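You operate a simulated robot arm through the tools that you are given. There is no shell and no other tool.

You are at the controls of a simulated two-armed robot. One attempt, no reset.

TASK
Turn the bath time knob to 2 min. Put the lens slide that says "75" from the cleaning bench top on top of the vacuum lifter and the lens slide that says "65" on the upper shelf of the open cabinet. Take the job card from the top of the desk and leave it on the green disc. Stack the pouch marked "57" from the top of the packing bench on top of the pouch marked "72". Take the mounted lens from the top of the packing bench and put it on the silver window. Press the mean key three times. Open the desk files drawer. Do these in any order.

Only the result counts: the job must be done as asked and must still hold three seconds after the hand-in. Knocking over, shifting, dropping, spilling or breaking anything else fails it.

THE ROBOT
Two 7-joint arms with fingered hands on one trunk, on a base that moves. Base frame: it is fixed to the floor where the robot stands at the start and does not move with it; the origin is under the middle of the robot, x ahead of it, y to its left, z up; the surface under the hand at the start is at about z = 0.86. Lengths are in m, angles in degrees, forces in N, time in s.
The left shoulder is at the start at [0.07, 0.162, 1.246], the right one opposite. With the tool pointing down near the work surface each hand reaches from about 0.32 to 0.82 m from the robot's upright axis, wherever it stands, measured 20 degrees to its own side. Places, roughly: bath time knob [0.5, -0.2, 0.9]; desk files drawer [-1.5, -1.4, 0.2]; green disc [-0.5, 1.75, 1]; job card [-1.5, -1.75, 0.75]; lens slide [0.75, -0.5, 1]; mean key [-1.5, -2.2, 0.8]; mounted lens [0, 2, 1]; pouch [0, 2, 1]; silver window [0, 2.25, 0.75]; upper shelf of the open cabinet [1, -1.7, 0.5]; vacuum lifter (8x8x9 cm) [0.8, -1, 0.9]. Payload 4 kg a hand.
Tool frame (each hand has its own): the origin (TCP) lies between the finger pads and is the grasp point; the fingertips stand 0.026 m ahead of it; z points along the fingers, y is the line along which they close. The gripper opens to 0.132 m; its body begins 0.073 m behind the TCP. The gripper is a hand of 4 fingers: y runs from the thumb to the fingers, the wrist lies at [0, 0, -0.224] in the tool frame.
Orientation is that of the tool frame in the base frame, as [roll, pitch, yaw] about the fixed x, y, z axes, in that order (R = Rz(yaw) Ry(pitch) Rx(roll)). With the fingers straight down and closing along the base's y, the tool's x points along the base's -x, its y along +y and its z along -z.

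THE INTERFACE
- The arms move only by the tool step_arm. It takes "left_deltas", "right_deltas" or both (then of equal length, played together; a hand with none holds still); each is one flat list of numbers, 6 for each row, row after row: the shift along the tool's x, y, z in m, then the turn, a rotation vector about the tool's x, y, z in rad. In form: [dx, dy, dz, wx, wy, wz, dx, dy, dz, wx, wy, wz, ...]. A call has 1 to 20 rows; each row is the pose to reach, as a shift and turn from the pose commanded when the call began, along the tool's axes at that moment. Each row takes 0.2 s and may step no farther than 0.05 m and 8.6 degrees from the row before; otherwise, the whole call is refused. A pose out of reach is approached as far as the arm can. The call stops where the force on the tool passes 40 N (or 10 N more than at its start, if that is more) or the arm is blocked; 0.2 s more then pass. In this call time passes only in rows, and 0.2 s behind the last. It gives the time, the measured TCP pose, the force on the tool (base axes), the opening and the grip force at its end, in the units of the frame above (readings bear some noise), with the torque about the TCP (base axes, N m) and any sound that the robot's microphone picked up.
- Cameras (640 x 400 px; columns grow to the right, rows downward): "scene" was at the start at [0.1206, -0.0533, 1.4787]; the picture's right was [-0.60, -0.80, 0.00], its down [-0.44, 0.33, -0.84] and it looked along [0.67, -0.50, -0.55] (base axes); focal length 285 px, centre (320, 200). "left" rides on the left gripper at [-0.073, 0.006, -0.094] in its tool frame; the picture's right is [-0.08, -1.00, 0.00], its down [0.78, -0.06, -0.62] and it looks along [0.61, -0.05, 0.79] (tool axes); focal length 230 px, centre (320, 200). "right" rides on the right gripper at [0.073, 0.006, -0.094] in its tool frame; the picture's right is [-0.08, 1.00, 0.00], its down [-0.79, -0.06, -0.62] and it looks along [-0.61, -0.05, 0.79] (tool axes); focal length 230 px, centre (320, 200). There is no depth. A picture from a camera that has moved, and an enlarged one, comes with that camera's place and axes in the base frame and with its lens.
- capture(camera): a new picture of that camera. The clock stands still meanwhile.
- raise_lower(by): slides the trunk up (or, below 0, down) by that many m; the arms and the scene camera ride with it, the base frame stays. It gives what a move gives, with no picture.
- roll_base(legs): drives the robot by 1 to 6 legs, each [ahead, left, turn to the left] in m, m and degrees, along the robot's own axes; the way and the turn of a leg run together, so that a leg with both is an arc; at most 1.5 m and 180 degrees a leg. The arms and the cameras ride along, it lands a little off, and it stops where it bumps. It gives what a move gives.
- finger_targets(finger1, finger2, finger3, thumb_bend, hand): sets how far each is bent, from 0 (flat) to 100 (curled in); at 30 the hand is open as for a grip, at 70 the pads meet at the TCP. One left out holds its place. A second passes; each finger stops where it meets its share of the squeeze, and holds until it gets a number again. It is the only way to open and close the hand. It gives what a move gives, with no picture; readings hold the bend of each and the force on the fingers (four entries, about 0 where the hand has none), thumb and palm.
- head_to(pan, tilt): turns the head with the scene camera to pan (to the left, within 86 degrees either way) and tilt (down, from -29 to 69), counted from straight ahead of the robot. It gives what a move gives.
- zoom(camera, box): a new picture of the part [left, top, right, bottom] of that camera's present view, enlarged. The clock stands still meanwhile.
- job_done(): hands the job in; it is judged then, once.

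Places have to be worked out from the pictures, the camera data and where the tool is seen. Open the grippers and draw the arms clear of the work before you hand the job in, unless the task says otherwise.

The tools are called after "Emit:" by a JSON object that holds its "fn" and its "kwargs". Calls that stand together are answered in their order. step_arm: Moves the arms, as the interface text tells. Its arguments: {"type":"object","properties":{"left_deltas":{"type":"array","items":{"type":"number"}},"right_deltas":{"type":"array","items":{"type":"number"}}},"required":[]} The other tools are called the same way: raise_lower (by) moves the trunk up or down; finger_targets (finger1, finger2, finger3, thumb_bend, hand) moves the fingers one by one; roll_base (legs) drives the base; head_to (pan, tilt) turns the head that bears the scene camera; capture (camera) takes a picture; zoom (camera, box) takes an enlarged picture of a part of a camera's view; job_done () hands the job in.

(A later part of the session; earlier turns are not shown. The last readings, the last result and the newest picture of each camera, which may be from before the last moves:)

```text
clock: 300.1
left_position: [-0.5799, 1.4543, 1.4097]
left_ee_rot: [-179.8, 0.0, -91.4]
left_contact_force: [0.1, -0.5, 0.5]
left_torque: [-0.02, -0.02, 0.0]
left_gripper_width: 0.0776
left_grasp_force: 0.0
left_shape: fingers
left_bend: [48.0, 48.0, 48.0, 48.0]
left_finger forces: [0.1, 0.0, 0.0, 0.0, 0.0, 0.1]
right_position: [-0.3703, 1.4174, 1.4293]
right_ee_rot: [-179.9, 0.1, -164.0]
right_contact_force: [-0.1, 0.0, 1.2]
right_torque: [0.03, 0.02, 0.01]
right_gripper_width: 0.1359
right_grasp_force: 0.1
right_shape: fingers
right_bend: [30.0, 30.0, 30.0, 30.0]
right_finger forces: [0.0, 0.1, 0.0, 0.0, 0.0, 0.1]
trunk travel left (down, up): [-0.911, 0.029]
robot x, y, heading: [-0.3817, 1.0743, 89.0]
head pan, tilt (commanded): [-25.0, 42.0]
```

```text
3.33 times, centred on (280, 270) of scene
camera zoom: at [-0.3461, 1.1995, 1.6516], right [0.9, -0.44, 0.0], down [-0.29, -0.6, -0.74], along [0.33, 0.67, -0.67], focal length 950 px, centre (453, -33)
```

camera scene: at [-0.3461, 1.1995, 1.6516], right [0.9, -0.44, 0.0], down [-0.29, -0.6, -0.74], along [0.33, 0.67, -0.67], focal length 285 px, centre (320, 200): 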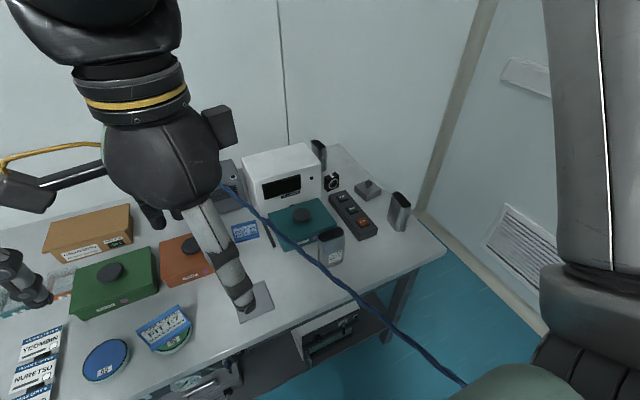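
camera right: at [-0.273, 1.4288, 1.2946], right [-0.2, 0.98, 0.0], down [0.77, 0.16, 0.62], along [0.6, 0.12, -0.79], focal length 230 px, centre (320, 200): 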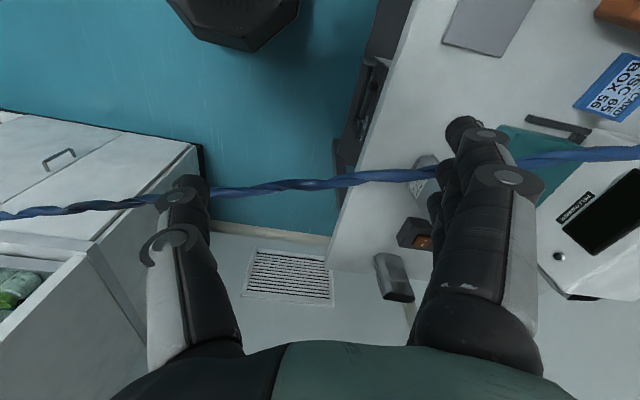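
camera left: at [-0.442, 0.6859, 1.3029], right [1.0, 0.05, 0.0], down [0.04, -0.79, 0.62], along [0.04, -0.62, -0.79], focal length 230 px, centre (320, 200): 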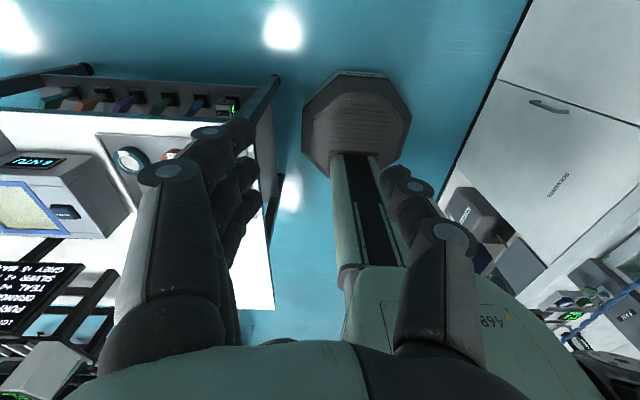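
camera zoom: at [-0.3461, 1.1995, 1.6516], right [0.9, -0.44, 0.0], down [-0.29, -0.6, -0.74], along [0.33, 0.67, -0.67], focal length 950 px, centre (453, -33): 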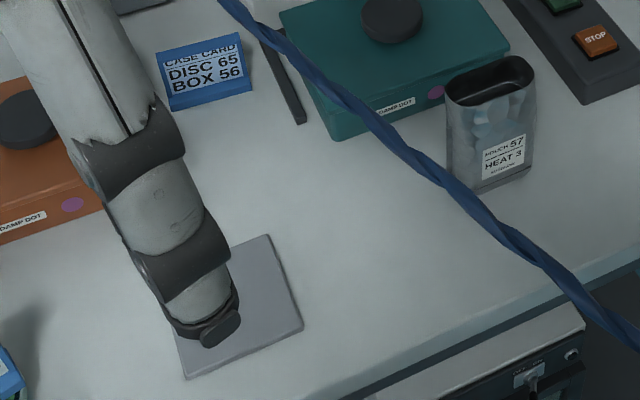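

I see pouch 57 at about (-0.046, 1.726), two more pouches at about (0.14, 2.2) and (0.26, 1.76), and the mounted lens at about (0.11, 2.01). To read labels and find the silver window I bring the right hand camera over the bench, well above the hose, turned to look along +y.

Emit:
{"fn": "step_arm", "kwargs": {"right_deltas": [-0.0349, 0.0179, 0.004, 0, 0, -0.129, -0.0697, 0.0358, 0.008, 0, 0, -0.258, -0.1046, 0.0537, 0.012, 0, 0, -0.387, -0.1394, 0.0716, 0.016, 0, 0, -0.516, -0.1743, 0.0895, 0.02, 0, 0, -0.645, -0.2091, 0.1074, 0.024, 0, 0, -0.774, -0.244, 0.1253, 0.028, 0, 0, -0.903, -0.2788, 0.1432, 0.032, 0, 0, -1.032, -0.3137, 0.1611, 0.036, 0, 0, -1.161, -0.3485, 0.179, 0.04, 0, 0, -1.29]}}

Emit:
{"fn": "capture", "kwargs": {"camera": "right"}}

Emit:
{"fn": "capture", "kwargs": {"camera": "scene"}}

```text
clock: 302.3
left_position: [-0.5789, 1.4558, 1.4093]
left_ee_rot: [-179.9, -0.1, -91.5]
left_contact_force: [-1.0, 0.4, 0.1]
left_torque: [0.01, 0.01, -0.03]
left_gripper_width: 0.0773
left_grasp_force: 0.1
left_shape: fingers
left_bend: [48.0, 48.0, 48.0, 48.0]
left_finger forces: [0.0, 0.0, 0.1, 0.0, 0.0, 0.0]
right_position: [-0.0811, 1.6869, 1.3893]
right_ee_rot: [-180.0, -0.1, -90.0]
right_contact_force: [-0.4, -0.3, -0.2]
right_torque: [0.02, 0.02, 0.02]
right_gripper_width: 0.1363
right_grasp_force: 0.0
right_shape: fingers
right_bend: [30.0, 30.0, 30.0, 30.0]
right_finger forces: [0.0, 0.0, 0.0, 0.1, 0.0, 0.0]
trunk travel left (down, up): [-0.911, 0.029]
robot x, y, heading: [-0.3801, 1.0758, 88.9]
head pan, tilt (commanded): [-25.0, 42.0]
```

```text
taken
camera right: at [-0.087, 1.6131, 1.4822], right [-1.0, 0.08, 0.0], down [0.06, 0.79, 0.62], along [0.05, 0.61, -0.79], focal length 230 px, centre (320, 200)
```

right: 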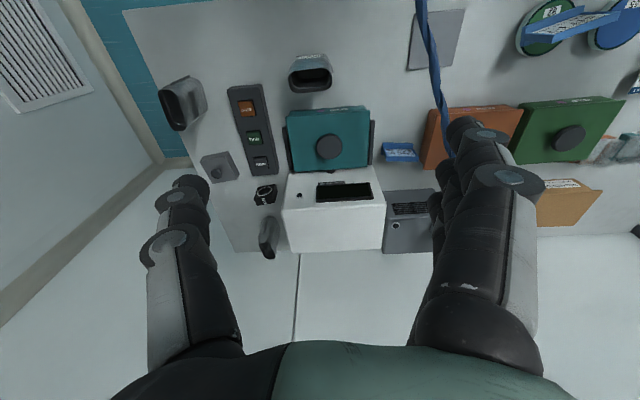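

```text
taken
camera scene: at [-0.3437, 1.2017, 1.6514], right [0.9, -0.44, 0.0], down [-0.29, -0.6, -0.74], along [0.33, 0.67, -0.67], focal length 285 px, centre (320, 200)
```

scene: 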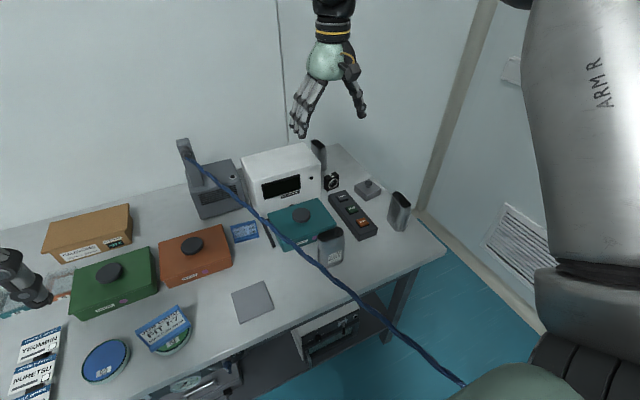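

Emit:
{"fn": "zoom", "kwargs": {"camera": "right", "box": [150, 40, 400, 270]}}

Emit:
{"fn": "zoom", "kwargs": {"camera": "right", "box": [240, 170, 320, 270]}}

Emit:
{"fn": "zoom", "kwargs": {"camera": "scene", "box": [300, 130, 420, 240]}}

```text
1.74 times, centred on (275, 155) of right
camera zoom: at [-0.087, 1.6131, 1.4822], right [-1.0, 0.08, 0.0], down [0.06, 0.79, 0.62], along [0.05, 0.61, -0.79], focal length 400 px, centre (398, 278)
```

zoom: 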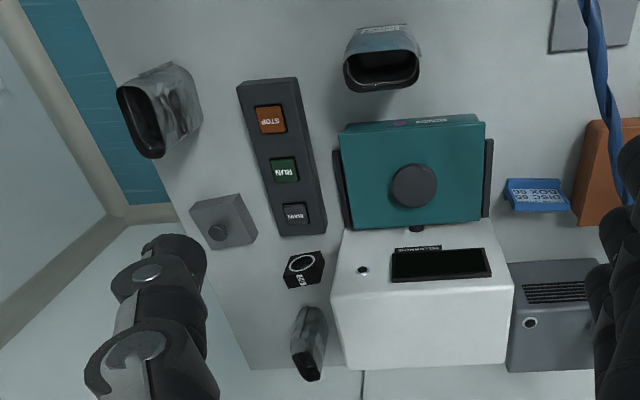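

```text
4.00 times, centred on (280, 220) of right
camera zoom: at [-0.087, 1.6131, 1.4822], right [-1.0, 0.08, 0.0], down [0.06, 0.79, 0.62], along [0.05, 0.61, -0.79], focal length 920 px, centre (480, 120)
```

zoom: 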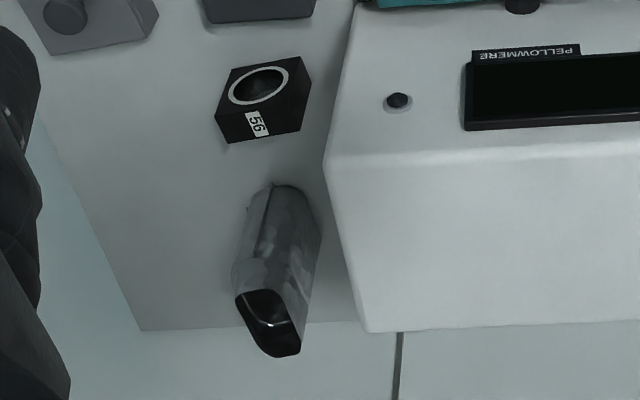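

```text
3.64 times, centred on (360, 185) of scene
camera zoom: at [-0.3437, 1.2017, 1.6514], right [0.9, -0.44, 0.0], down [-0.29, -0.6, -0.74], along [0.33, 0.67, -0.67], focal length 1036 px, centre (174, 254)
```

zoom: 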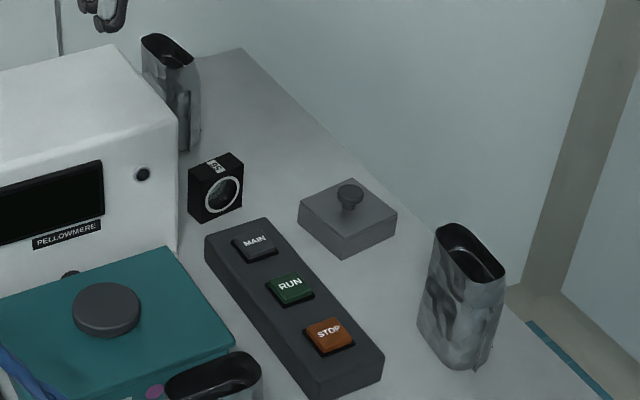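

The mounted lens is the black block marked 56. The listed place of the silver window (about 0, 2.25, bench level) would be behind the white PELLOWMERE machine (its top at z ≈ 1.03, back at y ≈ 2.16). I move the robot 0.11 m closer and raise the right hand to look over it.

Emit:
{"fn": "roll_base", "kwargs": {"legs": [[0.11, 0, 0]]}}

Emit:
{"fn": "step_arm", "kwargs": {"right_deltas": [-0.01, 0.0, -0.04, 0, 0, 0, -0.02, -0.005, -0.08, 0, 0, 0, -0.03, -0.01, -0.12, 0, 0, 0, -0.04, -0.015, -0.16, 0, 0, 0, -0.05, -0.02, -0.2, 0, 0, 0]}}

Emit:
{"fn": "capture", "kwargs": {"camera": "right"}}

```text
clock: 303.5
left_position: [-0.5765, 1.555, 1.4111]
left_ee_rot: [-180.0, 0.3, -91.4]
left_contact_force: [0.3, -0.1, -0.1]
left_torque: [0.05, 0.03, -0.03]
left_gripper_width: 0.0774
left_grasp_force: 0.0
left_shape: fingers
left_bend: [48.0, 48.0, 48.0, 48.0]
left_finger forces: [0.1, 0.0, 0.1, 0.0, 0.0, 0.1]
right_position: [-0.0817, 1.785, 1.3943]
right_ee_rot: [-180.0, 0.3, -90.1]
right_contact_force: [-0.5, -0.9, 0.8]
right_torque: [0.07, -0.01, 0.0]
right_gripper_width: 0.136
right_grasp_force: 0.1
right_shape: fingers
right_bend: [30.0, 30.0, 30.0, 30.0]
right_finger forces: [0.0, 0.0, 0.0, 0.1, 0.0, 0.0]
trunk travel left (down, up): [-0.911, 0.029]
robot x, y, heading: [-0.3812, 1.1827, 89.0]
head pan, tilt (commanded): [-25.0, 42.0]
```

```text
clock: 304.7
left_position: [-0.578, 1.5596, 1.4108]
left_ee_rot: [-179.8, 0.2, -91.5]
left_contact_force: [-0.8, 0.1, -0.6]
left_torque: [0.03, 0.01, 0.0]
left_gripper_width: 0.0772
left_grasp_force: 0.1
left_shape: fingers
left_bend: [48.0, 48.0, 48.0, 48.0]
left_finger forces: [0.1, 0.0, 0.1, 0.1, 0.1, 0.0]
right_position: [-0.0995, 1.7655, 1.4482]
right_ee_rot: [180.0, 1.1, -90.1]
right_contact_force: [0.1, -0.6, 0.6]
right_torque: [0.04, -0.01, -0.05]
right_gripper_width: 0.136
right_grasp_force: 0.0
right_shape: fingers
right_bend: [30.0, 30.0, 30.0, 30.0]
right_finger forces: [0.0, 0.0, 0.0, 0.1, 0.1, 0.0]
right hand out of reach, approached as far as the arm can: row 1, 2, 3, 4, 5
trunk travel left (down, up): [-0.911, 0.029]
robot x, y, heading: [-0.3804, 1.1814, 89.0]
head pan, tilt (commanded): [-25.0, 42.0]
```

```text
taken
camera right: at [-0.1046, 1.6918, 1.5392], right [-1.0, 0.08, 0.0], down [0.06, 0.77, 0.63], along [0.05, 0.63, -0.78], focal length 230 px, centre (320, 200)
```

right: 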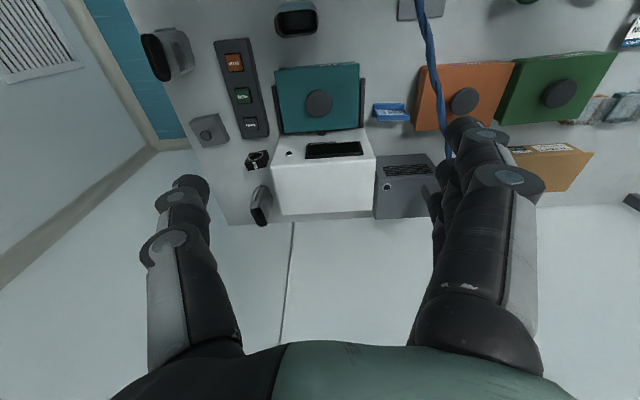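

Emit:
{"fn": "head_to", "kwargs": {"pan": -20, "tilt": 38}}

Emit:
{"fn": "capture", "kwargs": {"camera": "scene"}}

Emit:
{"fn": "zoom", "kwargs": {"camera": "scene", "box": [240, 120, 400, 260]}}

Emit:
{"fn": "zoom", "kwargs": {"camera": "right", "box": [220, 40, 460, 240]}}

```text
clock: 305.3
left_position: [-0.5758, 1.5612, 1.4112]
left_ee_rot: [-179.9, 0.1, -91.3]
left_contact_force: [-0.2, -0.7, -0.3]
left_torque: [-0.02, -0.02, 0.01]
left_gripper_width: 0.0774
left_grasp_force: 0.0
left_shape: fingers
left_bend: [48.0, 48.0, 48.0, 48.0]
left_finger forces: [0.0, 0.0, 0.0, 0.0, 0.0, 0.1]
right_position: [-0.0979, 1.7688, 1.4478]
right_ee_rot: [180.0, 1.0, -90.0]
right_contact_force: [-0.2, -0.6, 0.4]
right_torque: [0.03, 0.01, 0.01]
right_gripper_width: 0.1361
right_grasp_force: 0.1
right_shape: fingers
right_bend: [30.0, 30.0, 30.0, 30.0]
right_finger forces: [0.0, 0.0, 0.0, 0.0, 0.0, 0.0]
trunk travel left (down, up): [-0.911, 0.029]
robot x, y, heading: [-0.3808, 1.1831, 88.9]
head pan, tilt (commanded): [-20.0, 38.0]
```

```text
taken
camera scene: at [-0.3484, 1.3122, 1.6576], right [0.93, -0.36, 0.0], down [-0.22, -0.57, -0.79], along [0.28, 0.74, -0.62], focal length 285 px, centre (320, 200)
```

scene: 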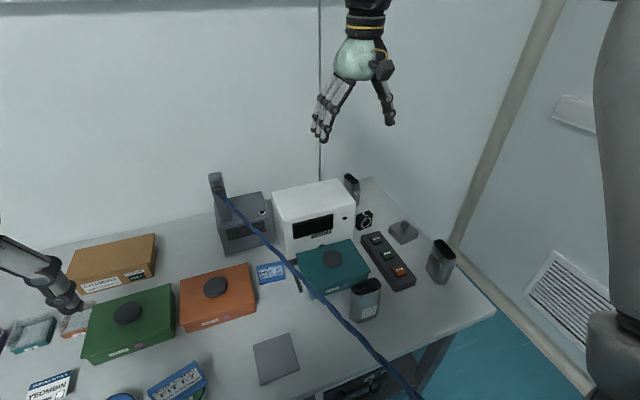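

```text
2.86 times, centred on (320, 190) of scene
camera zoom: at [-0.3484, 1.3122, 1.6576], right [0.93, -0.36, 0.0], down [-0.22, -0.57, -0.79], along [0.28, 0.74, -0.62], focal length 814 px, centre (320, 229)
```

zoom: 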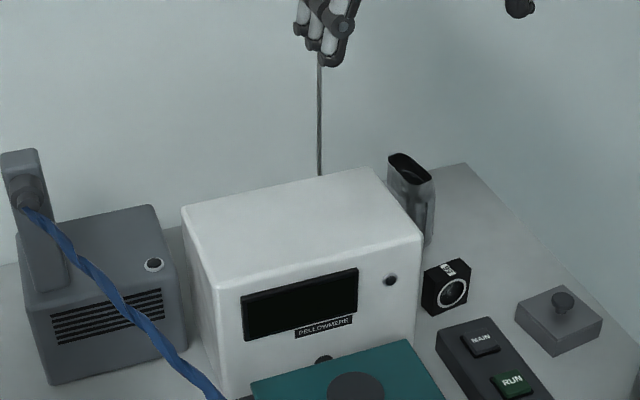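

```text
2.00 times, centred on (340, 140) of right
camera zoom: at [-0.104, 1.694, 1.5381], right [-1.0, 0.08, 0.0], down [0.06, 0.77, 0.63], along [0.05, 0.63, -0.78], focal length 460 px, centre (280, 320)
```

zoom: 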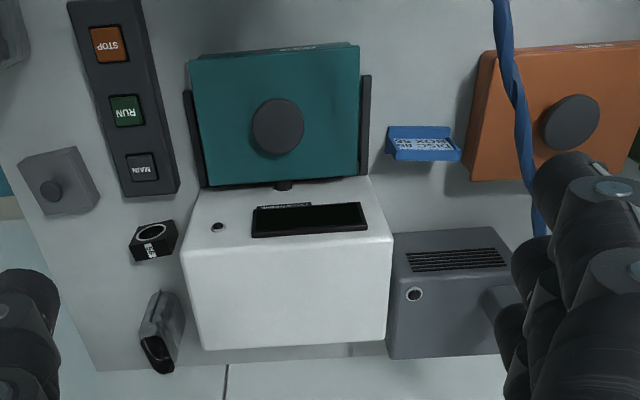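

The label places hint that pouch 72 is the back one and the silver window lies at the back too. I move 0.1 m closer (base stays short of the lower shelf at y ≈ 1.61) to look over the machine.

Emit:
{"fn": "roll_base", "kwargs": {"legs": [[0.1, 0, 0]]}}

Emit:
{"fn": "capture", "kwargs": {"camera": "right"}}

Emit:
{"fn": "zoom", "kwargs": {"camera": "right", "box": [220, 60, 420, 220]}}

```text
clock: 306.5
left_position: [-0.5764, 1.6518, 1.4134]
left_ee_rot: [-179.9, 0.6, -91.3]
left_contact_force: [0.4, -0.7, 0.7]
left_torque: [0.04, -0.01, 0.0]
left_gripper_width: 0.0774
left_grasp_force: 0.1
left_shape: fingers
left_bend: [48.0, 48.0, 48.0, 48.0]
left_finger forces: [0.0, 0.0, 0.0, 0.1, 0.0, 0.0]
right_position: [-0.0988, 1.858, 1.4515]
right_ee_rot: [179.8, 1.4, -90.0]
right_contact_force: [0.3, -0.9, -0.3]
right_torque: [0.06, 0.01, 0.03]
right_gripper_width: 0.1359
right_grasp_force: 0.1
right_shape: fingers
right_bend: [30.0, 30.0, 30.0, 30.0]
right_finger forces: [0.1, 0.0, 0.0, 0.0, 0.0, 0.0]
trunk travel left (down, up): [-0.911, 0.029]
robot x, y, heading: [-0.3757, 1.2804, 89.3]
head pan, tilt (commanded): [-20.0, 38.0]
```

```text
taken
camera right: at [-0.1031, 1.7831, 1.5418], right [-1.0, 0.08, 0.0], down [0.06, 0.77, 0.64], along [0.05, 0.63, -0.77], focal length 230 px, centre (320, 200)
```

right: 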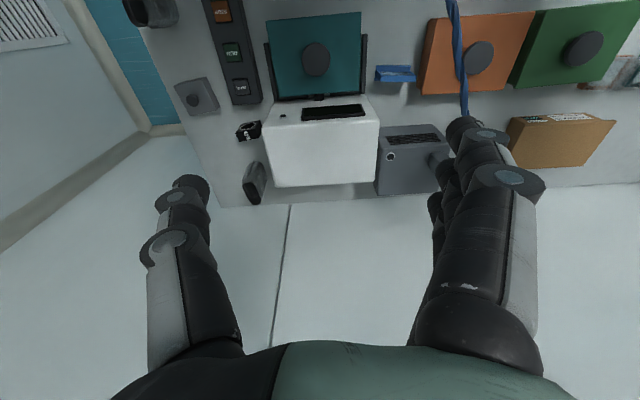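

```text
2.50 times, centred on (320, 140) of right
camera zoom: at [-0.1031, 1.7831, 1.5418], right [-1.0, 0.08, 0.0], down [0.06, 0.77, 0.64], along [0.05, 0.63, -0.77], focal length 575 px, centre (320, 350)
```

zoom: 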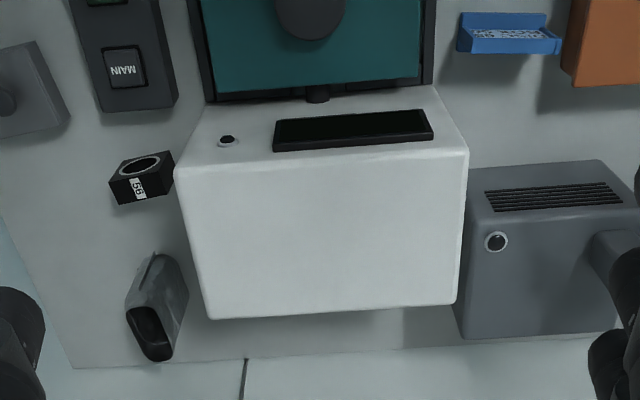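

Behind the machine I see only bare bench so far, but a strip right behind it is hidden. I extend the right hand further over the machine to look straight down there.

Emit:
{"fn": "step_arm", "kwargs": {"right_deltas": [-0.04, 0.0, 0.01, 0, 0, 0, -0.08, 0.0, 0.02, 0, 0, 0, -0.12, 0, 0.03, 0, 0, 0, -0.16, 0, 0.04, 0, 0, 0, -0.2, 0, 0.05, 0, 0, 0]}}

Emit:
{"fn": "capture", "kwargs": {"camera": "right"}}

Emit:
{"fn": "zoom", "kwargs": {"camera": "right", "box": [200, 0, 440, 200]}}

```text
clock: 307.7
left_position: [-0.5761, 1.6598, 1.4107]
left_ee_rot: [-179.9, 0.1, -91.3]
left_contact_force: [-0.2, 0.8, 0.2]
left_torque: [-0.02, 0.02, -0.03]
left_gripper_width: 0.0775
left_grasp_force: 0.1
left_shape: fingers
left_bend: [48.0, 48.0, 48.0, 48.0]
left_finger forces: [0.1, 0.0, 0.0, 0.0, 0.1, 0.1]
right_position: [-0.1142, 1.9358, 1.383]
right_ee_rot: [179.8, 1.3, -89.9]
right_contact_force: [0.1, 0.5, 0.5]
right_torque: [0.01, 0.0, 0.0]
right_gripper_width: 0.1361
right_grasp_force: 0.1
right_shape: fingers
right_bend: [30.0, 30.0, 30.0, 30.0]
right_finger forces: [0.0, 0.0, 0.1, 0.0, 0.0, 0.0]
right hand out of reach, approached as far as the arm can: row 1, 2, 3, 4, 5
trunk travel left (down, up): [-0.911, 0.029]
robot x, y, heading: [-0.3759, 1.2811, 89.1]
head pan, tilt (commanded): [-20.0, 38.0]
```

```text
taken
camera right: at [-0.1184, 1.8618, 1.4738], right [-1.0, 0.08, 0.0], down [0.06, 0.77, 0.63], along [0.04, 0.63, -0.77], focal length 230 px, centre (320, 200)
```

right: 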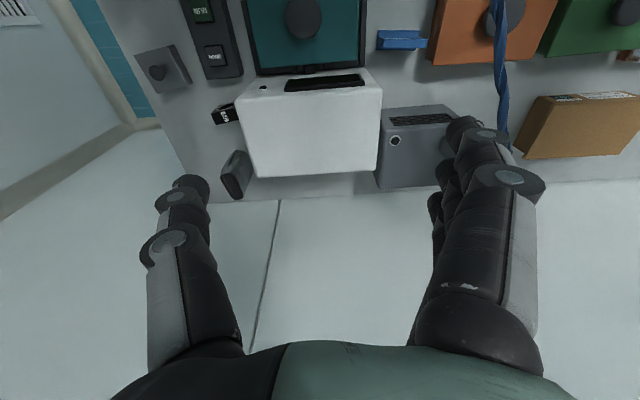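

```text
2.00 times, centred on (320, 100) of right
camera zoom: at [-0.1184, 1.8618, 1.4738], right [-1.0, 0.08, 0.0], down [0.06, 0.77, 0.63], along [0.04, 0.63, -0.77], focal length 460 px, centre (320, 400)
```

zoom: 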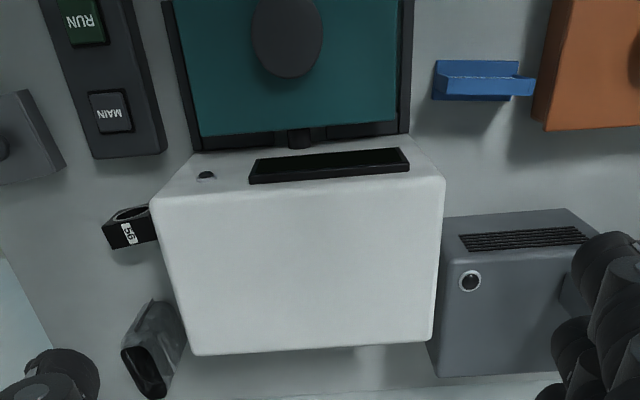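

I see nothing more yet, but the base is low and can slip under the bench's lower shelf while the raised torso overhangs the top. I advance another 9 cm carefully and look again.

Emit:
{"fn": "roll_base", "kwargs": {"legs": [[0.05, 0, 0]]}}

Emit:
{"fn": "roll_base", "kwargs": {"legs": [[0.04, 0, 0]]}}

Emit:
{"fn": "capture", "kwargs": {"camera": "right"}}

Emit:
{"fn": "capture", "kwargs": {"camera": "left"}}

```text
clock: 308.6
left_position: [-0.5747, 1.6955, 1.4157]
left_ee_rot: [-180.0, 0.7, -91.3]
left_contact_force: [-0.5, -0.3, 0.2]
left_torque: [0.12, -0.04, 0.0]
left_gripper_width: 0.0773
left_grasp_force: 0.1
left_shape: fingers
left_bend: [48.0, 48.0, 48.0, 48.0]
left_finger forces: [0.1, 0.0, 0.0, 0.0, 0.0, 0.0]
right_position: [-0.1128, 1.9747, 1.3895]
right_ee_rot: [179.8, 1.9, -89.9]
right_contact_force: [-0.1, -0.9, 0.5]
right_torque: [0.1, -0.01, 0.01]
right_gripper_width: 0.1359
right_grasp_force: 0.1
right_shape: fingers
right_bend: [30.0, 30.0, 30.0, 30.0]
right_finger forces: [0.1, 0.1, 0.0, 0.1, 0.1, 0.1]
trunk travel left (down, up): [-0.911, 0.029]
robot x, y, heading: [-0.3747, 1.3331, 89.2]
head pan, tilt (commanded): [-20.0, 38.0]
```

```text
clock: 309.4
left_position: [-0.5746, 1.7116, 1.4132]
left_ee_rot: [-179.9, 0.4, -91.3]
left_contact_force: [-1.1, -0.6, 0.5]
left_torque: [-0.02, -0.02, -0.01]
left_gripper_width: 0.0774
left_grasp_force: 0.1
left_shape: fingers
left_bend: [48.0, 48.0, 48.0, 48.0]
left_finger forces: [0.0, 0.0, 0.0, 0.1, 0.0, 0.0]
right_position: [-0.1127, 1.9901, 1.3853]
right_ee_rot: [179.8, 1.5, -89.7]
right_contact_force: [0.0, 0.9, 0.3]
right_torque: [0.0, 0.03, -0.03]
right_gripper_width: 0.1359
right_grasp_force: 0.0
right_shape: fingers
right_bend: [30.0, 30.0, 30.0, 30.0]
right_finger forces: [0.1, 0.0, 0.1, 0.1, 0.1, 0.1]
trunk travel left (down, up): [-0.911, 0.029]
robot x, y, heading: [-0.3772, 1.3349, 89.3]
head pan, tilt (commanded): [-20.0, 38.0]
stopped in leg 1: the robot was blocked; the commanded pose is now the measured one
```

```text
taken
camera right: at [-0.1174, 1.9147, 1.4761], right [-1.0, 0.07, 0.01], down [0.06, 0.77, 0.64], along [0.04, 0.64, -0.77], focal length 230 px, centre (320, 200)
```

right: 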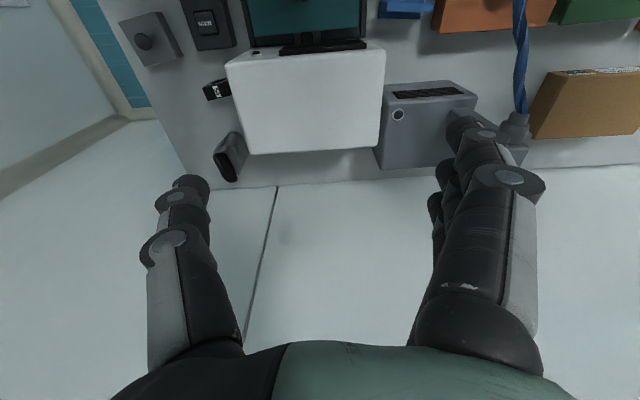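

```text
taken
camera left: at [-0.5783, 1.7836, 1.5059], right [1.0, 0.05, 0.0], down [0.04, -0.79, 0.61], along [0.03, -0.61, -0.79], focal length 230 px, centre (320, 200)
```

left: 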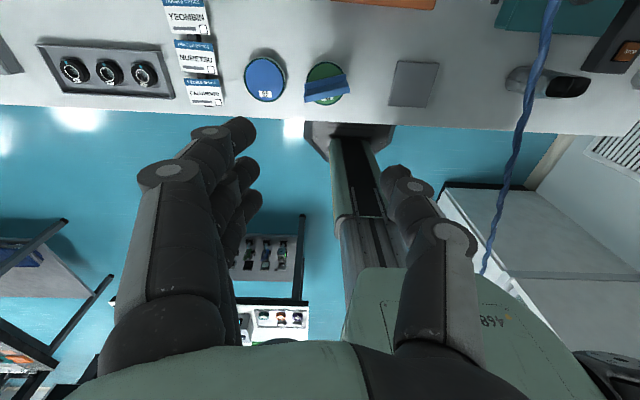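

The robot has gently met its limit at y ≈ 1.335; nothing was disturbed. I back off 2 cm and inspect the gray square plate at the bench front, a candidate for the "silver window".

Emit:
{"fn": "roll_base", "kwargs": {"legs": [[-0.025, 0, 0]]}}

Emit:
{"fn": "zoom", "kwargs": {"camera": "left", "box": [340, 20, 620, 140]}}

Emit:
{"fn": "head_to", "kwargs": {"pan": 0, "tilt": 55}}

Emit:
{"fn": "capture", "kwargs": {"camera": "scene"}}

Emit:
{"fn": "capture", "kwargs": {"camera": "right"}}

```text
clock: 310.2
left_position: [-0.5745, 1.6997, 1.407]
left_ee_rot: [-179.9, -0.3, -91.4]
left_contact_force: [0.4, 0.4, -0.4]
left_torque: [-0.07, -0.02, 0.0]
left_gripper_width: 0.0774
left_grasp_force: 0.0
left_shape: fingers
left_bend: [48.0, 48.0, 48.0, 48.0]
left_finger forces: [0.0, 0.0, 0.1, 0.1, 0.1, 0.1]
right_position: [-0.1131, 1.9777, 1.3777]
right_ee_rot: [179.8, 0.9, -89.9]
right_contact_force: [-0.1, 0.3, 0.0]
right_torque: [-0.07, 0.0, -0.02]
right_gripper_width: 0.136
right_grasp_force: 0.0
right_shape: fingers
right_bend: [30.0, 30.0, 30.0, 30.0]
right_finger forces: [0.0, 0.0, 0.0, 0.0, 0.0, 0.1]
trunk travel left (down, up): [-0.911, 0.029]
robot x, y, heading: [-0.3795, 1.3155, 89.5]
head pan, tilt (commanded): [-20.0, 38.0]
```

```text
2.29 times, centred on (480, 80) of left
camera zoom: at [-0.5786, 1.7725, 1.501], right [1.0, 0.05, 0.0], down [0.04, -0.78, 0.62], along [0.03, -0.62, -0.78], focal length 526 px, centre (-46, 474)
```

zoom: 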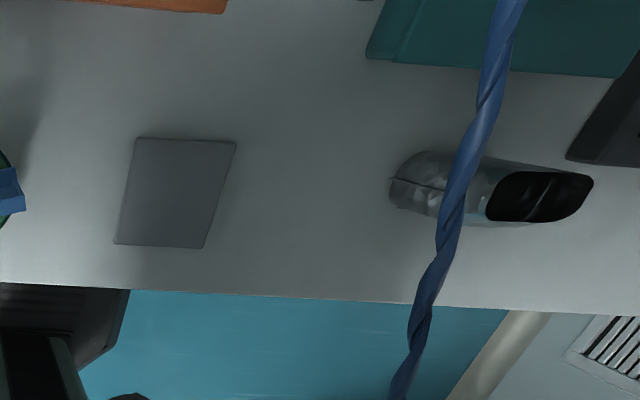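

```text
clock: 311.0
left_position: [-0.5752, 1.6945, 1.41]
left_ee_rot: [-180.0, 0.0, -91.4]
left_contact_force: [1.1, -0.4, 0.3]
left_torque: [-0.02, 0.01, 0.0]
left_gripper_width: 0.0778
left_grasp_force: 0.1
left_shape: fingers
left_bend: [48.0, 48.0, 48.0, 48.0]
left_finger forces: [0.0, 0.0, 0.1, 0.0, 0.1, 0.0]
right_position: [-0.1129, 1.9735, 1.3809]
right_ee_rot: [179.7, 1.2, -89.8]
right_contact_force: [0.2, 0.5, 1.0]
right_torque: [0.0, 0.0, -0.01]
right_gripper_width: 0.1362
right_grasp_force: 0.0
right_shape: fingers
right_bend: [30.0, 30.0, 30.0, 30.0]
right_finger forces: [0.0, 0.0, 0.0, 0.0, 0.0, 0.0]
trunk travel left (down, up): [-0.911, 0.029]
robot x, y, heading: [-0.375, 1.3104, 89.4]
head pan, tilt (commanded): [0.0, 55.0]
```

```text
taken
camera scene: at [-0.3756, 1.4373, 1.6336], right [1.0, -0.02, 0.0], down [-0.01, -0.82, -0.57], along [0.01, 0.57, -0.82], focal length 285 px, centre (320, 200)
```

scene: 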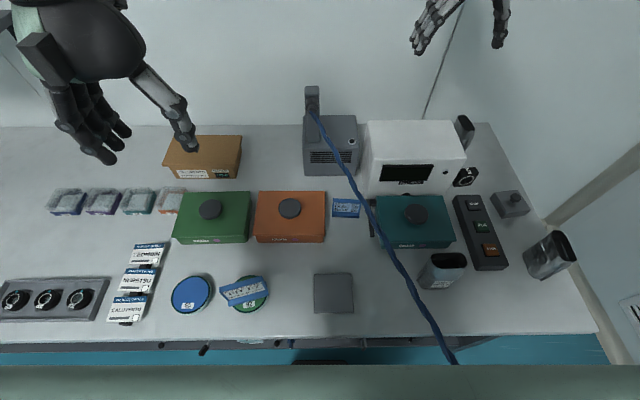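

```text
taken
camera right: at [-0.1174, 1.897, 1.4725], right [-1.0, 0.07, 0.01], down [0.06, 0.77, 0.63], along [0.04, 0.63, -0.77], focal length 230 px, centre (320, 200)
```

right: 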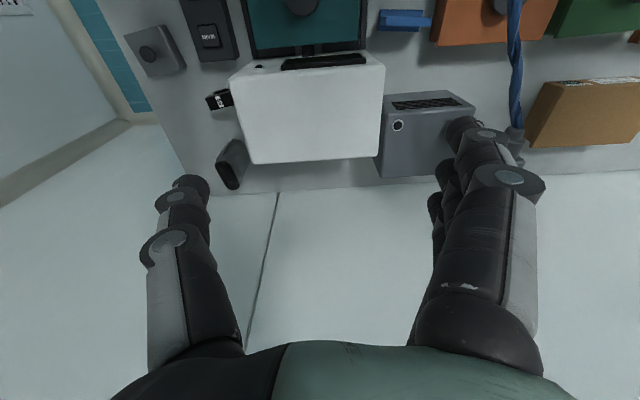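

Emit:
{"fn": "zoom", "kwargs": {"camera": "scene", "box": [290, 80, 450, 200]}}

Emit:
{"fn": "zoom", "kwargs": {"camera": "scene", "box": [430, 90, 600, 290]}}

Emit:
{"fn": "zoom", "kwargs": {"camera": "scene", "box": [150, 180, 370, 340]}}

```text
3.33 times, centred on (370, 140) of scene
camera zoom: at [-0.3756, 1.4373, 1.6336], right [1.0, -0.02, 0.0], down [-0.01, -0.82, -0.57], along [0.01, 0.57, -0.82], focal length 950 px, centre (153, 400)
```

zoom: 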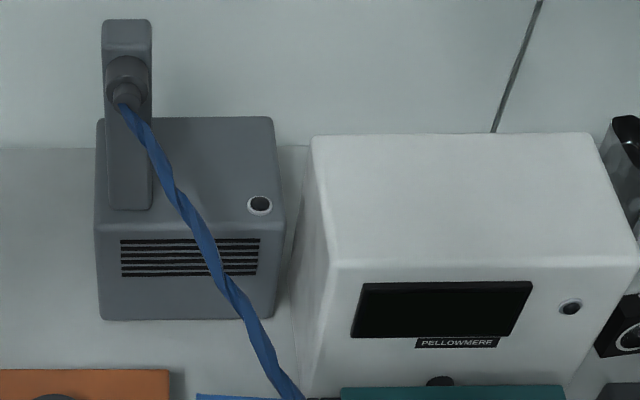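

```text
2.00 times, centred on (515, 190) of scene
camera zoom: at [-0.3756, 1.4373, 1.6336], right [1.0, -0.02, 0.0], down [-0.01, -0.82, -0.57], along [0.01, 0.57, -0.82], focal length 570 px, centre (-70, 220)
```

zoom: 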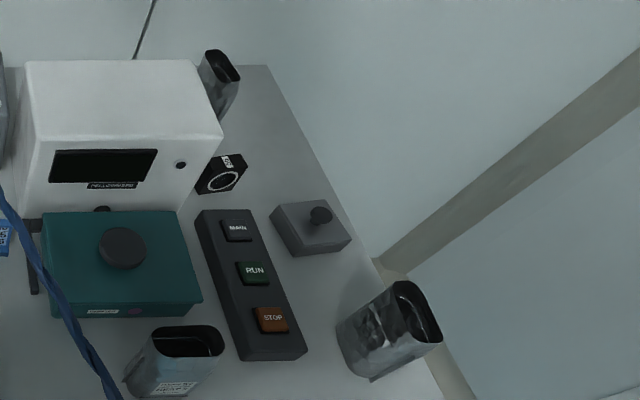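

```text
2.50 times, centred on (260, 260) of scene
camera zoom: at [-0.3756, 1.4373, 1.6336], right [1.0, -0.02, 0.0], down [-0.01, -0.82, -0.57], along [0.01, 0.57, -0.82], focal length 712 px, centre (470, 50)
```

zoom: 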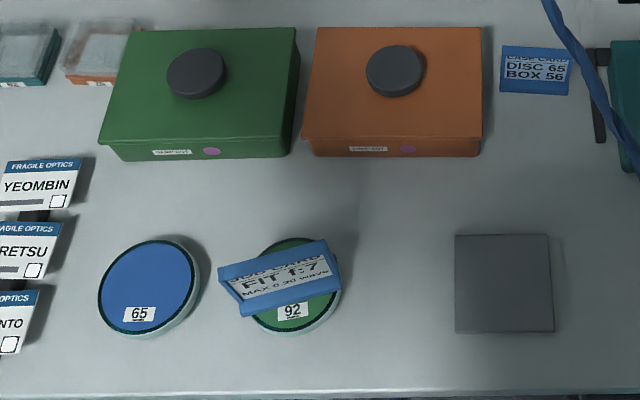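

I do not see an obvious "silver window" yet. I draw the right hand back over the hose and retreat to view the whole bench including its lower shelf.

Emit:
{"fn": "step_arm", "kwargs": {"right_deltas": [0.04, 0, -0.01, 0, 0, 0, 0.08, 0, -0.02, 0, 0, 0, 0.12, -0.01, -0.02, 0, 0, 0, 0.16, -0.02, -0.02, 0, 0, 0, 0.2, -0.03, -0.02, 0, 0, 0, 0.24, -0.05, -0.02, 0, 0, 0]}}

Emit:
{"fn": "roll_base", "kwargs": {"legs": [[-0.65, 0.1, 0]]}}

Emit:
{"fn": "head_to", "kwargs": {"pan": -8, "tilt": 35}}

Emit:
{"fn": "capture", "kwargs": {"camera": "scene"}}

```text
clock: 312.4
left_position: [-0.574, 1.6885, 1.4115]
left_ee_rot: [-180.0, 0.2, -91.3]
left_contact_force: [0.5, 0.2, -0.2]
left_torque: [0.0, 0.03, 0.01]
left_gripper_width: 0.0772
left_grasp_force: 0.0
left_shape: fingers
left_bend: [48.0, 48.0, 48.0, 48.0]
left_finger forces: [0.0, 0.1, 0.0, 0.0, 0.1, 0.0]
right_position: [-0.0605, 1.7269, 1.3998]
right_ee_rot: [179.8, 1.4, -89.8]
right_contact_force: [-0.1, -0.6, -1.4]
right_torque: [0.02, 0.01, -0.01]
right_gripper_width: 0.1362
right_grasp_force: 0.1
right_shape: fingers
right_bend: [30.0, 30.0, 30.0, 30.0]
right_finger forces: [0.0, 0.1, 0.0, 0.0, 0.0, 0.1]
trunk travel left (down, up): [-0.911, 0.029]
robot x, y, heading: [-0.3763, 1.3145, 89.1]
head pan, tilt (commanded): [0.0, 55.0]
```

```text
clock: 315.8
left_position: [-0.6779, 1.0766, 1.4097]
left_ee_rot: [-179.9, 0.2, -91.7]
left_contact_force: [-0.1, 0.0, -0.4]
left_torque: [0.04, -0.02, 0.0]
left_gripper_width: 0.0774
left_grasp_force: 0.1
left_shape: fingers
left_bend: [48.0, 48.0, 48.0, 48.0]
left_finger forces: [0.0, 0.1, 0.0, 0.0, 0.0, 0.0]
right_position: [-0.1662, 1.1129, 1.3995]
right_ee_rot: [179.9, 1.5, -90.1]
right_contact_force: [0.3, 0.4, 0.4]
right_torque: [0.02, 0.01, -0.02]
right_gripper_width: 0.1358
right_grasp_force: 0.1
right_shape: fingers
right_bend: [30.0, 30.0, 30.0, 30.0]
right_finger forces: [0.0, 0.1, 0.0, 0.0, 0.0, 0.0]
trunk travel left (down, up): [-0.911, 0.029]
robot x, y, heading: [-0.48, 0.7011, 89.0]
head pan, tilt (commanded): [0.0, 55.0]
stopped in leg 1: the robot was blocked; the commanded pose is now the measured one
```

```text
clock: 316.7
left_position: [-0.6762, 1.0768, 1.4099]
left_ee_rot: [-179.8, 0.3, -91.7]
left_contact_force: [-0.9, -0.7, 0.1]
left_torque: [0.03, 0.0, -0.03]
left_gripper_width: 0.0773
left_grasp_force: 0.0
left_shape: fingers
left_bend: [48.0, 48.0, 48.0, 48.0]
left_finger forces: [0.1, 0.1, 0.0, 0.0, 0.0, 0.0]
right_position: [-0.1632, 1.1117, 1.3981]
right_ee_rot: [179.9, 1.4, -90.2]
right_contact_force: [0.3, 0.4, 0.3]
right_torque: [0.02, 0.0, 0.0]
right_gripper_width: 0.1361
right_grasp_force: 0.0
right_shape: fingers
right_bend: [30.0, 30.0, 30.0, 30.0]
right_finger forces: [0.0, 0.1, 0.1, 0.0, 0.0, 0.0]
trunk travel left (down, up): [-0.911, 0.029]
robot x, y, heading: [-0.4797, 0.696, 88.8]
head pan, tilt (commanded): [-8.0, 35.0]
```

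```text
taken
camera scene: at [-0.4656, 0.8329, 1.6623], right [0.99, -0.16, 0.0], down [-0.09, -0.57, -0.82], along [0.13, 0.81, -0.57], focal length 285 px, centre (320, 200)
```

scene: 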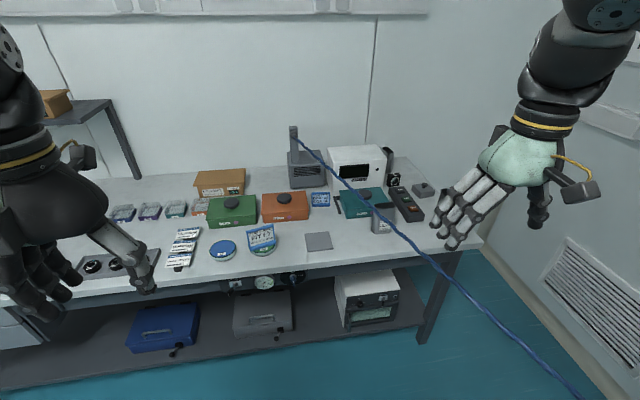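

The robot touched the corner of the rack bench behind; I move forward 10 cm off it, then zoom on the lower-shelf oven and the bench.

Emit:
{"fn": "roll_base", "kwargs": {"legs": [[0.12, -0.05, 0]]}}

Emit:
{"fn": "zoom", "kwargs": {"camera": "scene", "box": [220, 110, 460, 340]}}

Emit:
{"fn": "head_to", "kwargs": {"pan": 86, "tilt": 45}}

Emit:
{"fn": "capture", "kwargs": {"camera": "scene"}}

```text
clock: 317.9
left_position: [-0.6243, 1.1905, 1.4114]
left_ee_rot: [-179.7, 0.4, -91.8]
left_contact_force: [-0.5, -0.9, 0.6]
left_torque: [0.02, -0.02, -0.01]
left_gripper_width: 0.0775
left_grasp_force: 0.0
left_shape: fingers
left_bend: [48.0, 48.0, 48.0, 48.0]
left_finger forces: [0.0, 0.0, 0.0, 0.0, 0.0, 0.0]
right_position: [-0.1117, 1.2267, 1.4007]
right_ee_rot: [180.0, 1.5, -90.2]
right_contact_force: [-0.2, 0.3, 0.0]
right_torque: [0.06, -0.03, -0.04]
right_gripper_width: 0.136
right_grasp_force: 0.0
right_shape: fingers
right_bend: [30.0, 30.0, 30.0, 30.0]
right_finger forces: [0.1, 0.1, 0.0, 0.0, 0.1, 0.0]
trunk travel left (down, up): [-0.911, 0.029]
robot x, y, heading: [-0.4271, 0.8181, 88.7]
head pan, tilt (commanded): [-8.0, 35.0]
```

```text
1.74 times, centred on (340, 225) of scene
camera zoom: at [-0.4149, 0.9472, 1.6626], right [0.99, -0.16, 0.0], down [-0.09, -0.56, -0.82], along [0.13, 0.81, -0.57], focal length 495 px, centre (285, 156)
```

zoom: 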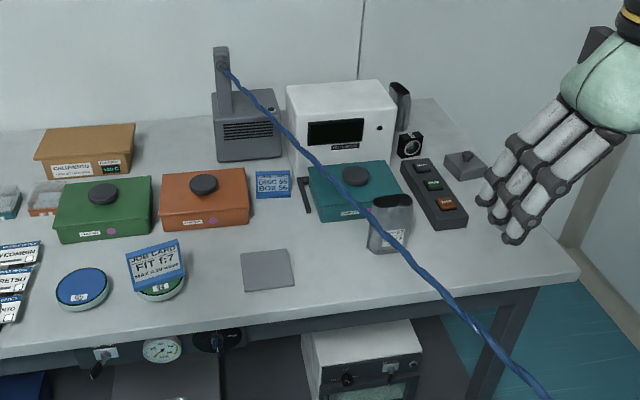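

```text
clock: 319.6
left_position: [-0.6224, 1.1967, 1.4091]
left_ee_rot: [-179.9, 0.2, -91.8]
left_contact_force: [0.5, 0.5, 0.6]
left_torque: [0.04, -0.01, -0.02]
left_gripper_width: 0.0775
left_grasp_force: 0.0
left_shape: fingers
left_bend: [48.0, 48.0, 48.0, 48.0]
left_finger forces: [0.0, 0.0, 0.0, 0.2, 0.0, 0.0]
right_position: [-0.109, 1.2325, 1.3975]
right_ee_rot: [179.7, 1.3, -90.2]
right_contact_force: [0.2, -0.6, 0.0]
right_torque: [0.0, -0.01, 0.01]
right_gripper_width: 0.136
right_grasp_force: 0.1
right_shape: fingers
right_bend: [30.0, 30.0, 30.0, 30.0]
right_finger forces: [0.1, 0.1, 0.1, 0.0, 0.0, 0.0]
trunk travel left (down, up): [-0.911, 0.029]
robot x, y, heading: [-0.429, 0.8127, 88.8]
head pan, tilt (commanded): [85.9, 45.0]
```

```text
taken
camera scene: at [-0.5071, 0.8736, 1.6472], right [0.09, 1.0, 0.0], down [0.7, -0.07, -0.71], along [-0.7, 0.07, -0.71], focal length 285 px, centre (320, 200)
```

scene: 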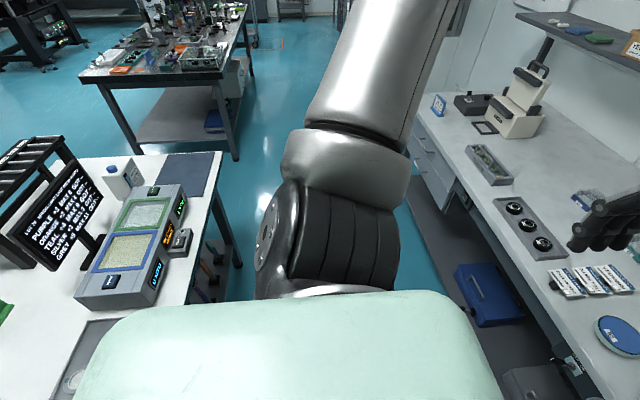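

There is a sign with colour names and a unit with framed windows on the rack bench. I zoom on it.

Emit:
{"fn": "zoom", "kwargs": {"camera": "scene", "box": [0, 120, 220, 320]}}

Emit:
{"fn": "head_to", "kwargs": {"pan": 70, "tilt": 20}}

Emit:
{"fn": "capture", "kwargs": {"camera": "scene"}}

```text
2.00 times, centred on (110, 220) of scene
camera zoom: at [-0.5071, 0.8736, 1.6472], right [0.09, 1.0, 0.0], down [0.7, -0.07, -0.71], along [-0.7, 0.07, -0.71], focal length 570 px, centre (740, 160)
```

zoom: 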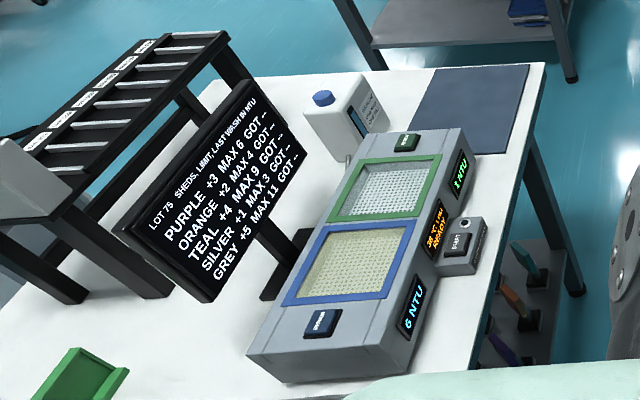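

```text
clock: 320.5
left_position: [-0.6223, 1.1955, 1.4114]
left_ee_rot: [-179.9, 0.2, -92.0]
left_contact_force: [-0.1, -0.2, -0.4]
left_torque: [0.0, 0.0, 0.01]
left_gripper_width: 0.0773
left_grasp_force: 0.0
left_shape: fingers
left_bend: [48.0, 48.0, 48.0, 48.0]
left_finger forces: [0.1, 0.1, 0.0, 0.0, 0.0, 0.0]
right_position: [-0.1101, 1.2308, 1.3977]
right_ee_rot: [179.8, 1.4, -90.2]
right_contact_force: [0.6, -0.7, -1.1]
right_torque: [-0.01, 0.0, 0.0]
right_gripper_width: 0.136
right_grasp_force: 0.0
right_shape: fingers
right_bend: [30.0, 30.0, 30.0, 30.0]
right_finger forces: [0.0, 0.0, 0.0, 0.0, 0.1, 0.1]
trunk travel left (down, up): [-0.911, 0.029]
robot x, y, heading: [-0.4251, 0.8146, 89.0]
head pan, tilt (commanded): [70.0, 20.0]
```

```text
taken
camera scene: at [-0.5133, 0.899, 1.6858], right [0.36, 0.93, 0.0], down [0.32, -0.12, -0.94], along [-0.88, 0.34, -0.34], focal length 285 px, centre (320, 200)
```

scene: 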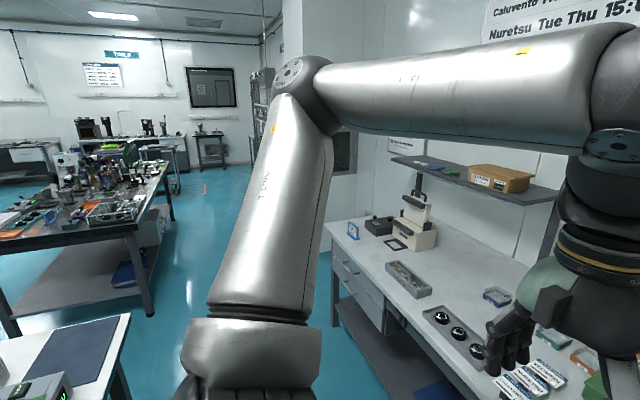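

Emit:
{"fn": "head_to", "kwargs": {"pan": -15, "tilt": 30}}

Emit:
{"fn": "capture", "kwargs": {"camera": "scene"}}

Emit:
{"fn": "zoom", "kwargs": {"camera": "scene", "box": [250, 130, 370, 220]}}

Emit:
{"fn": "zoom", "kwargs": {"camera": "scene", "box": [220, 230, 400, 370]}}

```text
clock: 322.1
left_position: [-0.6226, 1.1961, 1.4106]
left_ee_rot: [-179.9, 0.2, -91.8]
left_contact_force: [0.5, 0.3, 0.0]
left_torque: [-0.06, -0.01, 0.0]
left_gripper_width: 0.0773
left_grasp_force: 0.1
left_shape: fingers
left_bend: [48.0, 48.0, 48.0, 48.0]
left_finger forces: [0.0, 0.0, 0.0, 0.1, 0.0, 0.0]
right_position: [-0.1098, 1.2307, 1.3972]
right_ee_rot: [179.8, 1.4, -90.2]
right_contact_force: [-0.4, 0.2, 0.2]
right_torque: [-0.02, 0.04, 0.0]
right_gripper_width: 0.136
right_grasp_force: 0.1
right_shape: fingers
right_bend: [30.0, 30.0, 30.0, 30.0]
right_finger forces: [0.0, 0.1, 0.0, 0.1, 0.0, 0.1]
trunk travel left (down, up): [-0.911, 0.029]
robot x, y, heading: [-0.4249, 0.8165, 88.7]
head pan, tilt (commanded): [-15.0, 30.0]
```

```text
taken
camera scene: at [-0.4011, 0.9526, 1.6698], right [0.96, -0.28, 0.0], down [-0.14, -0.48, -0.87], along [0.24, 0.83, -0.5], focal length 285 px, centre (320, 200)
```

scene: 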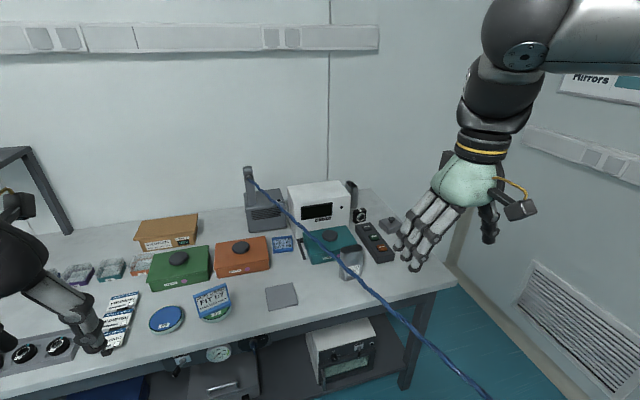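

```text
4.44 times, centred on (310, 175) of scene
camera zoom: at [-0.4011, 0.9526, 1.6698], right [0.96, -0.28, 0.0], down [-0.14, -0.48, -0.87], along [0.24, 0.83, -0.5], focal length 1266 px, centre (364, 311)
```

zoom: 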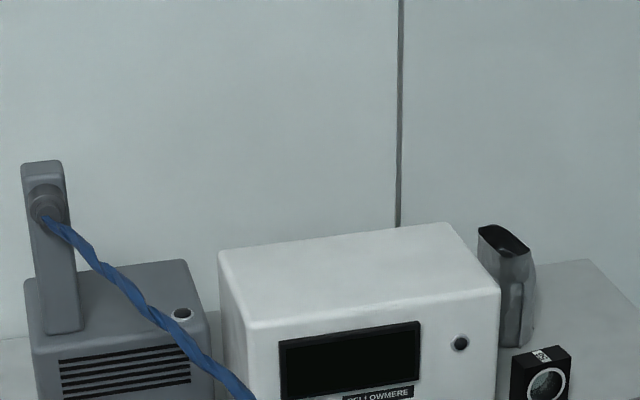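

```text
2.86 times, centred on (310, 300) of scene
camera zoom: at [-0.4011, 0.9526, 1.6698], right [0.96, -0.28, 0.0], down [-0.14, -0.48, -0.87], along [0.24, 0.83, -0.5], focal length 814 px, centre (349, -86)
```

zoom: 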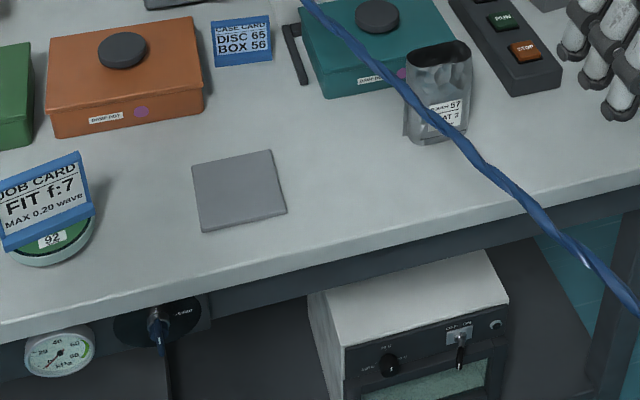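

Emit:
{"fn": "head_to", "kwargs": {"pan": -50, "tilt": 5}}

Emit:
{"fn": "capture", "kwargs": {"camera": "scene"}}

Emit:
{"fn": "head_to", "kwargs": {"pan": 20, "tilt": 5}}

Emit:
{"fn": "capture", "kwargs": {"camera": "scene"}}

```text
clock: 323.1
left_position: [-0.6219, 1.1966, 1.4107]
left_ee_rot: [-179.9, 0.2, -91.8]
left_contact_force: [0.0, 0.0, 0.3]
left_torque: [0.01, 0.0, 0.01]
left_gripper_width: 0.0775
left_grasp_force: 0.0
left_shape: fingers
left_bend: [48.0, 48.0, 48.0, 48.0]
left_finger forces: [0.1, 0.1, 0.1, 0.1, 0.0, 0.0]
right_position: [-0.109, 1.2304, 1.3995]
right_ee_rot: [179.9, 1.3, -90.2]
right_contact_force: [-0.4, -0.5, -0.2]
right_torque: [0.04, -0.01, 0.02]
right_gripper_width: 0.136
right_grasp_force: 0.1
right_shape: fingers
right_bend: [30.0, 30.0, 30.0, 30.0]
right_finger forces: [0.0, 0.0, 0.0, 0.0, 0.0, 0.0]
trunk travel left (down, up): [-0.911, 0.029]
robot x, y, heading: [-0.4279, 0.8155, 88.9]
head pan, tilt (commanded): [-50.0, 5.0]
```

```text
taken
camera scene: at [-0.3549, 0.9232, 1.7102], right [0.63, -0.78, 0.0], down [-0.07, -0.06, -1.0], along [0.78, 0.62, -0.09], focal length 285 px, centre (320, 200)
```

scene: 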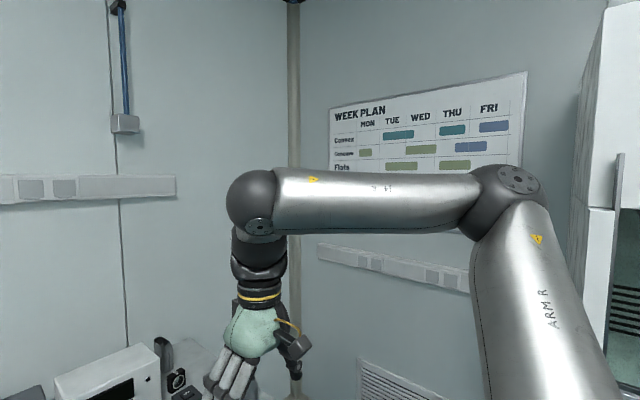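

```text
clock: 324.5
left_position: [-0.6223, 1.1957, 1.4106]
left_ee_rot: [-179.9, 0.2, -91.8]
left_contact_force: [0.8, 0.1, 0.0]
left_torque: [0.01, -0.01, -0.02]
left_gripper_width: 0.0774
left_grasp_force: 0.0
left_shape: fingers
left_bend: [48.0, 48.0, 48.0, 48.0]
left_finger forces: [0.1, 0.1, 0.1, 0.0, 0.0, 0.0]
right_position: [-0.1096, 1.2297, 1.3979]
right_ee_rot: [179.8, 1.3, -90.1]
right_contact_force: [0.3, 0.5, -0.1]
right_torque: [0.0, 0.03, 0.01]
right_gripper_width: 0.1362
right_grasp_force: 0.1
right_shape: fingers
right_bend: [30.0, 30.0, 30.0, 30.0]
right_finger forces: [0.0, 0.0, 0.0, 0.0, 0.0, 0.1]
trunk travel left (down, up): [-0.911, 0.029]
robot x, y, heading: [-0.4249, 0.8158, 88.8]
head pan, tilt (commanded): [20.0, 5.0]
```

```text
taken
camera scene: at [-0.4558, 0.9527, 1.7102], right [0.95, 0.32, 0.0], down [0.03, -0.08, -1.0], along [-0.32, 0.94, -0.09], focal length 285 px, centre (320, 200)
```

scene: 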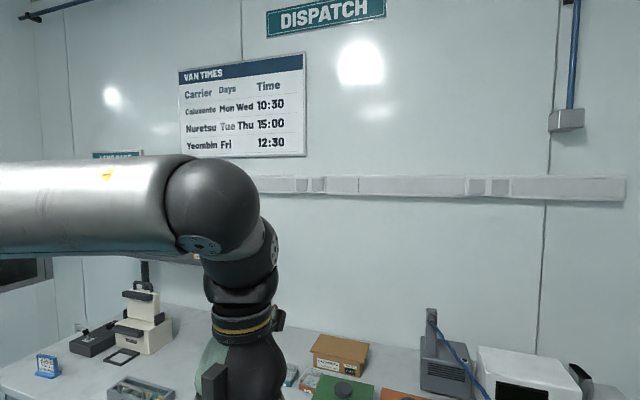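

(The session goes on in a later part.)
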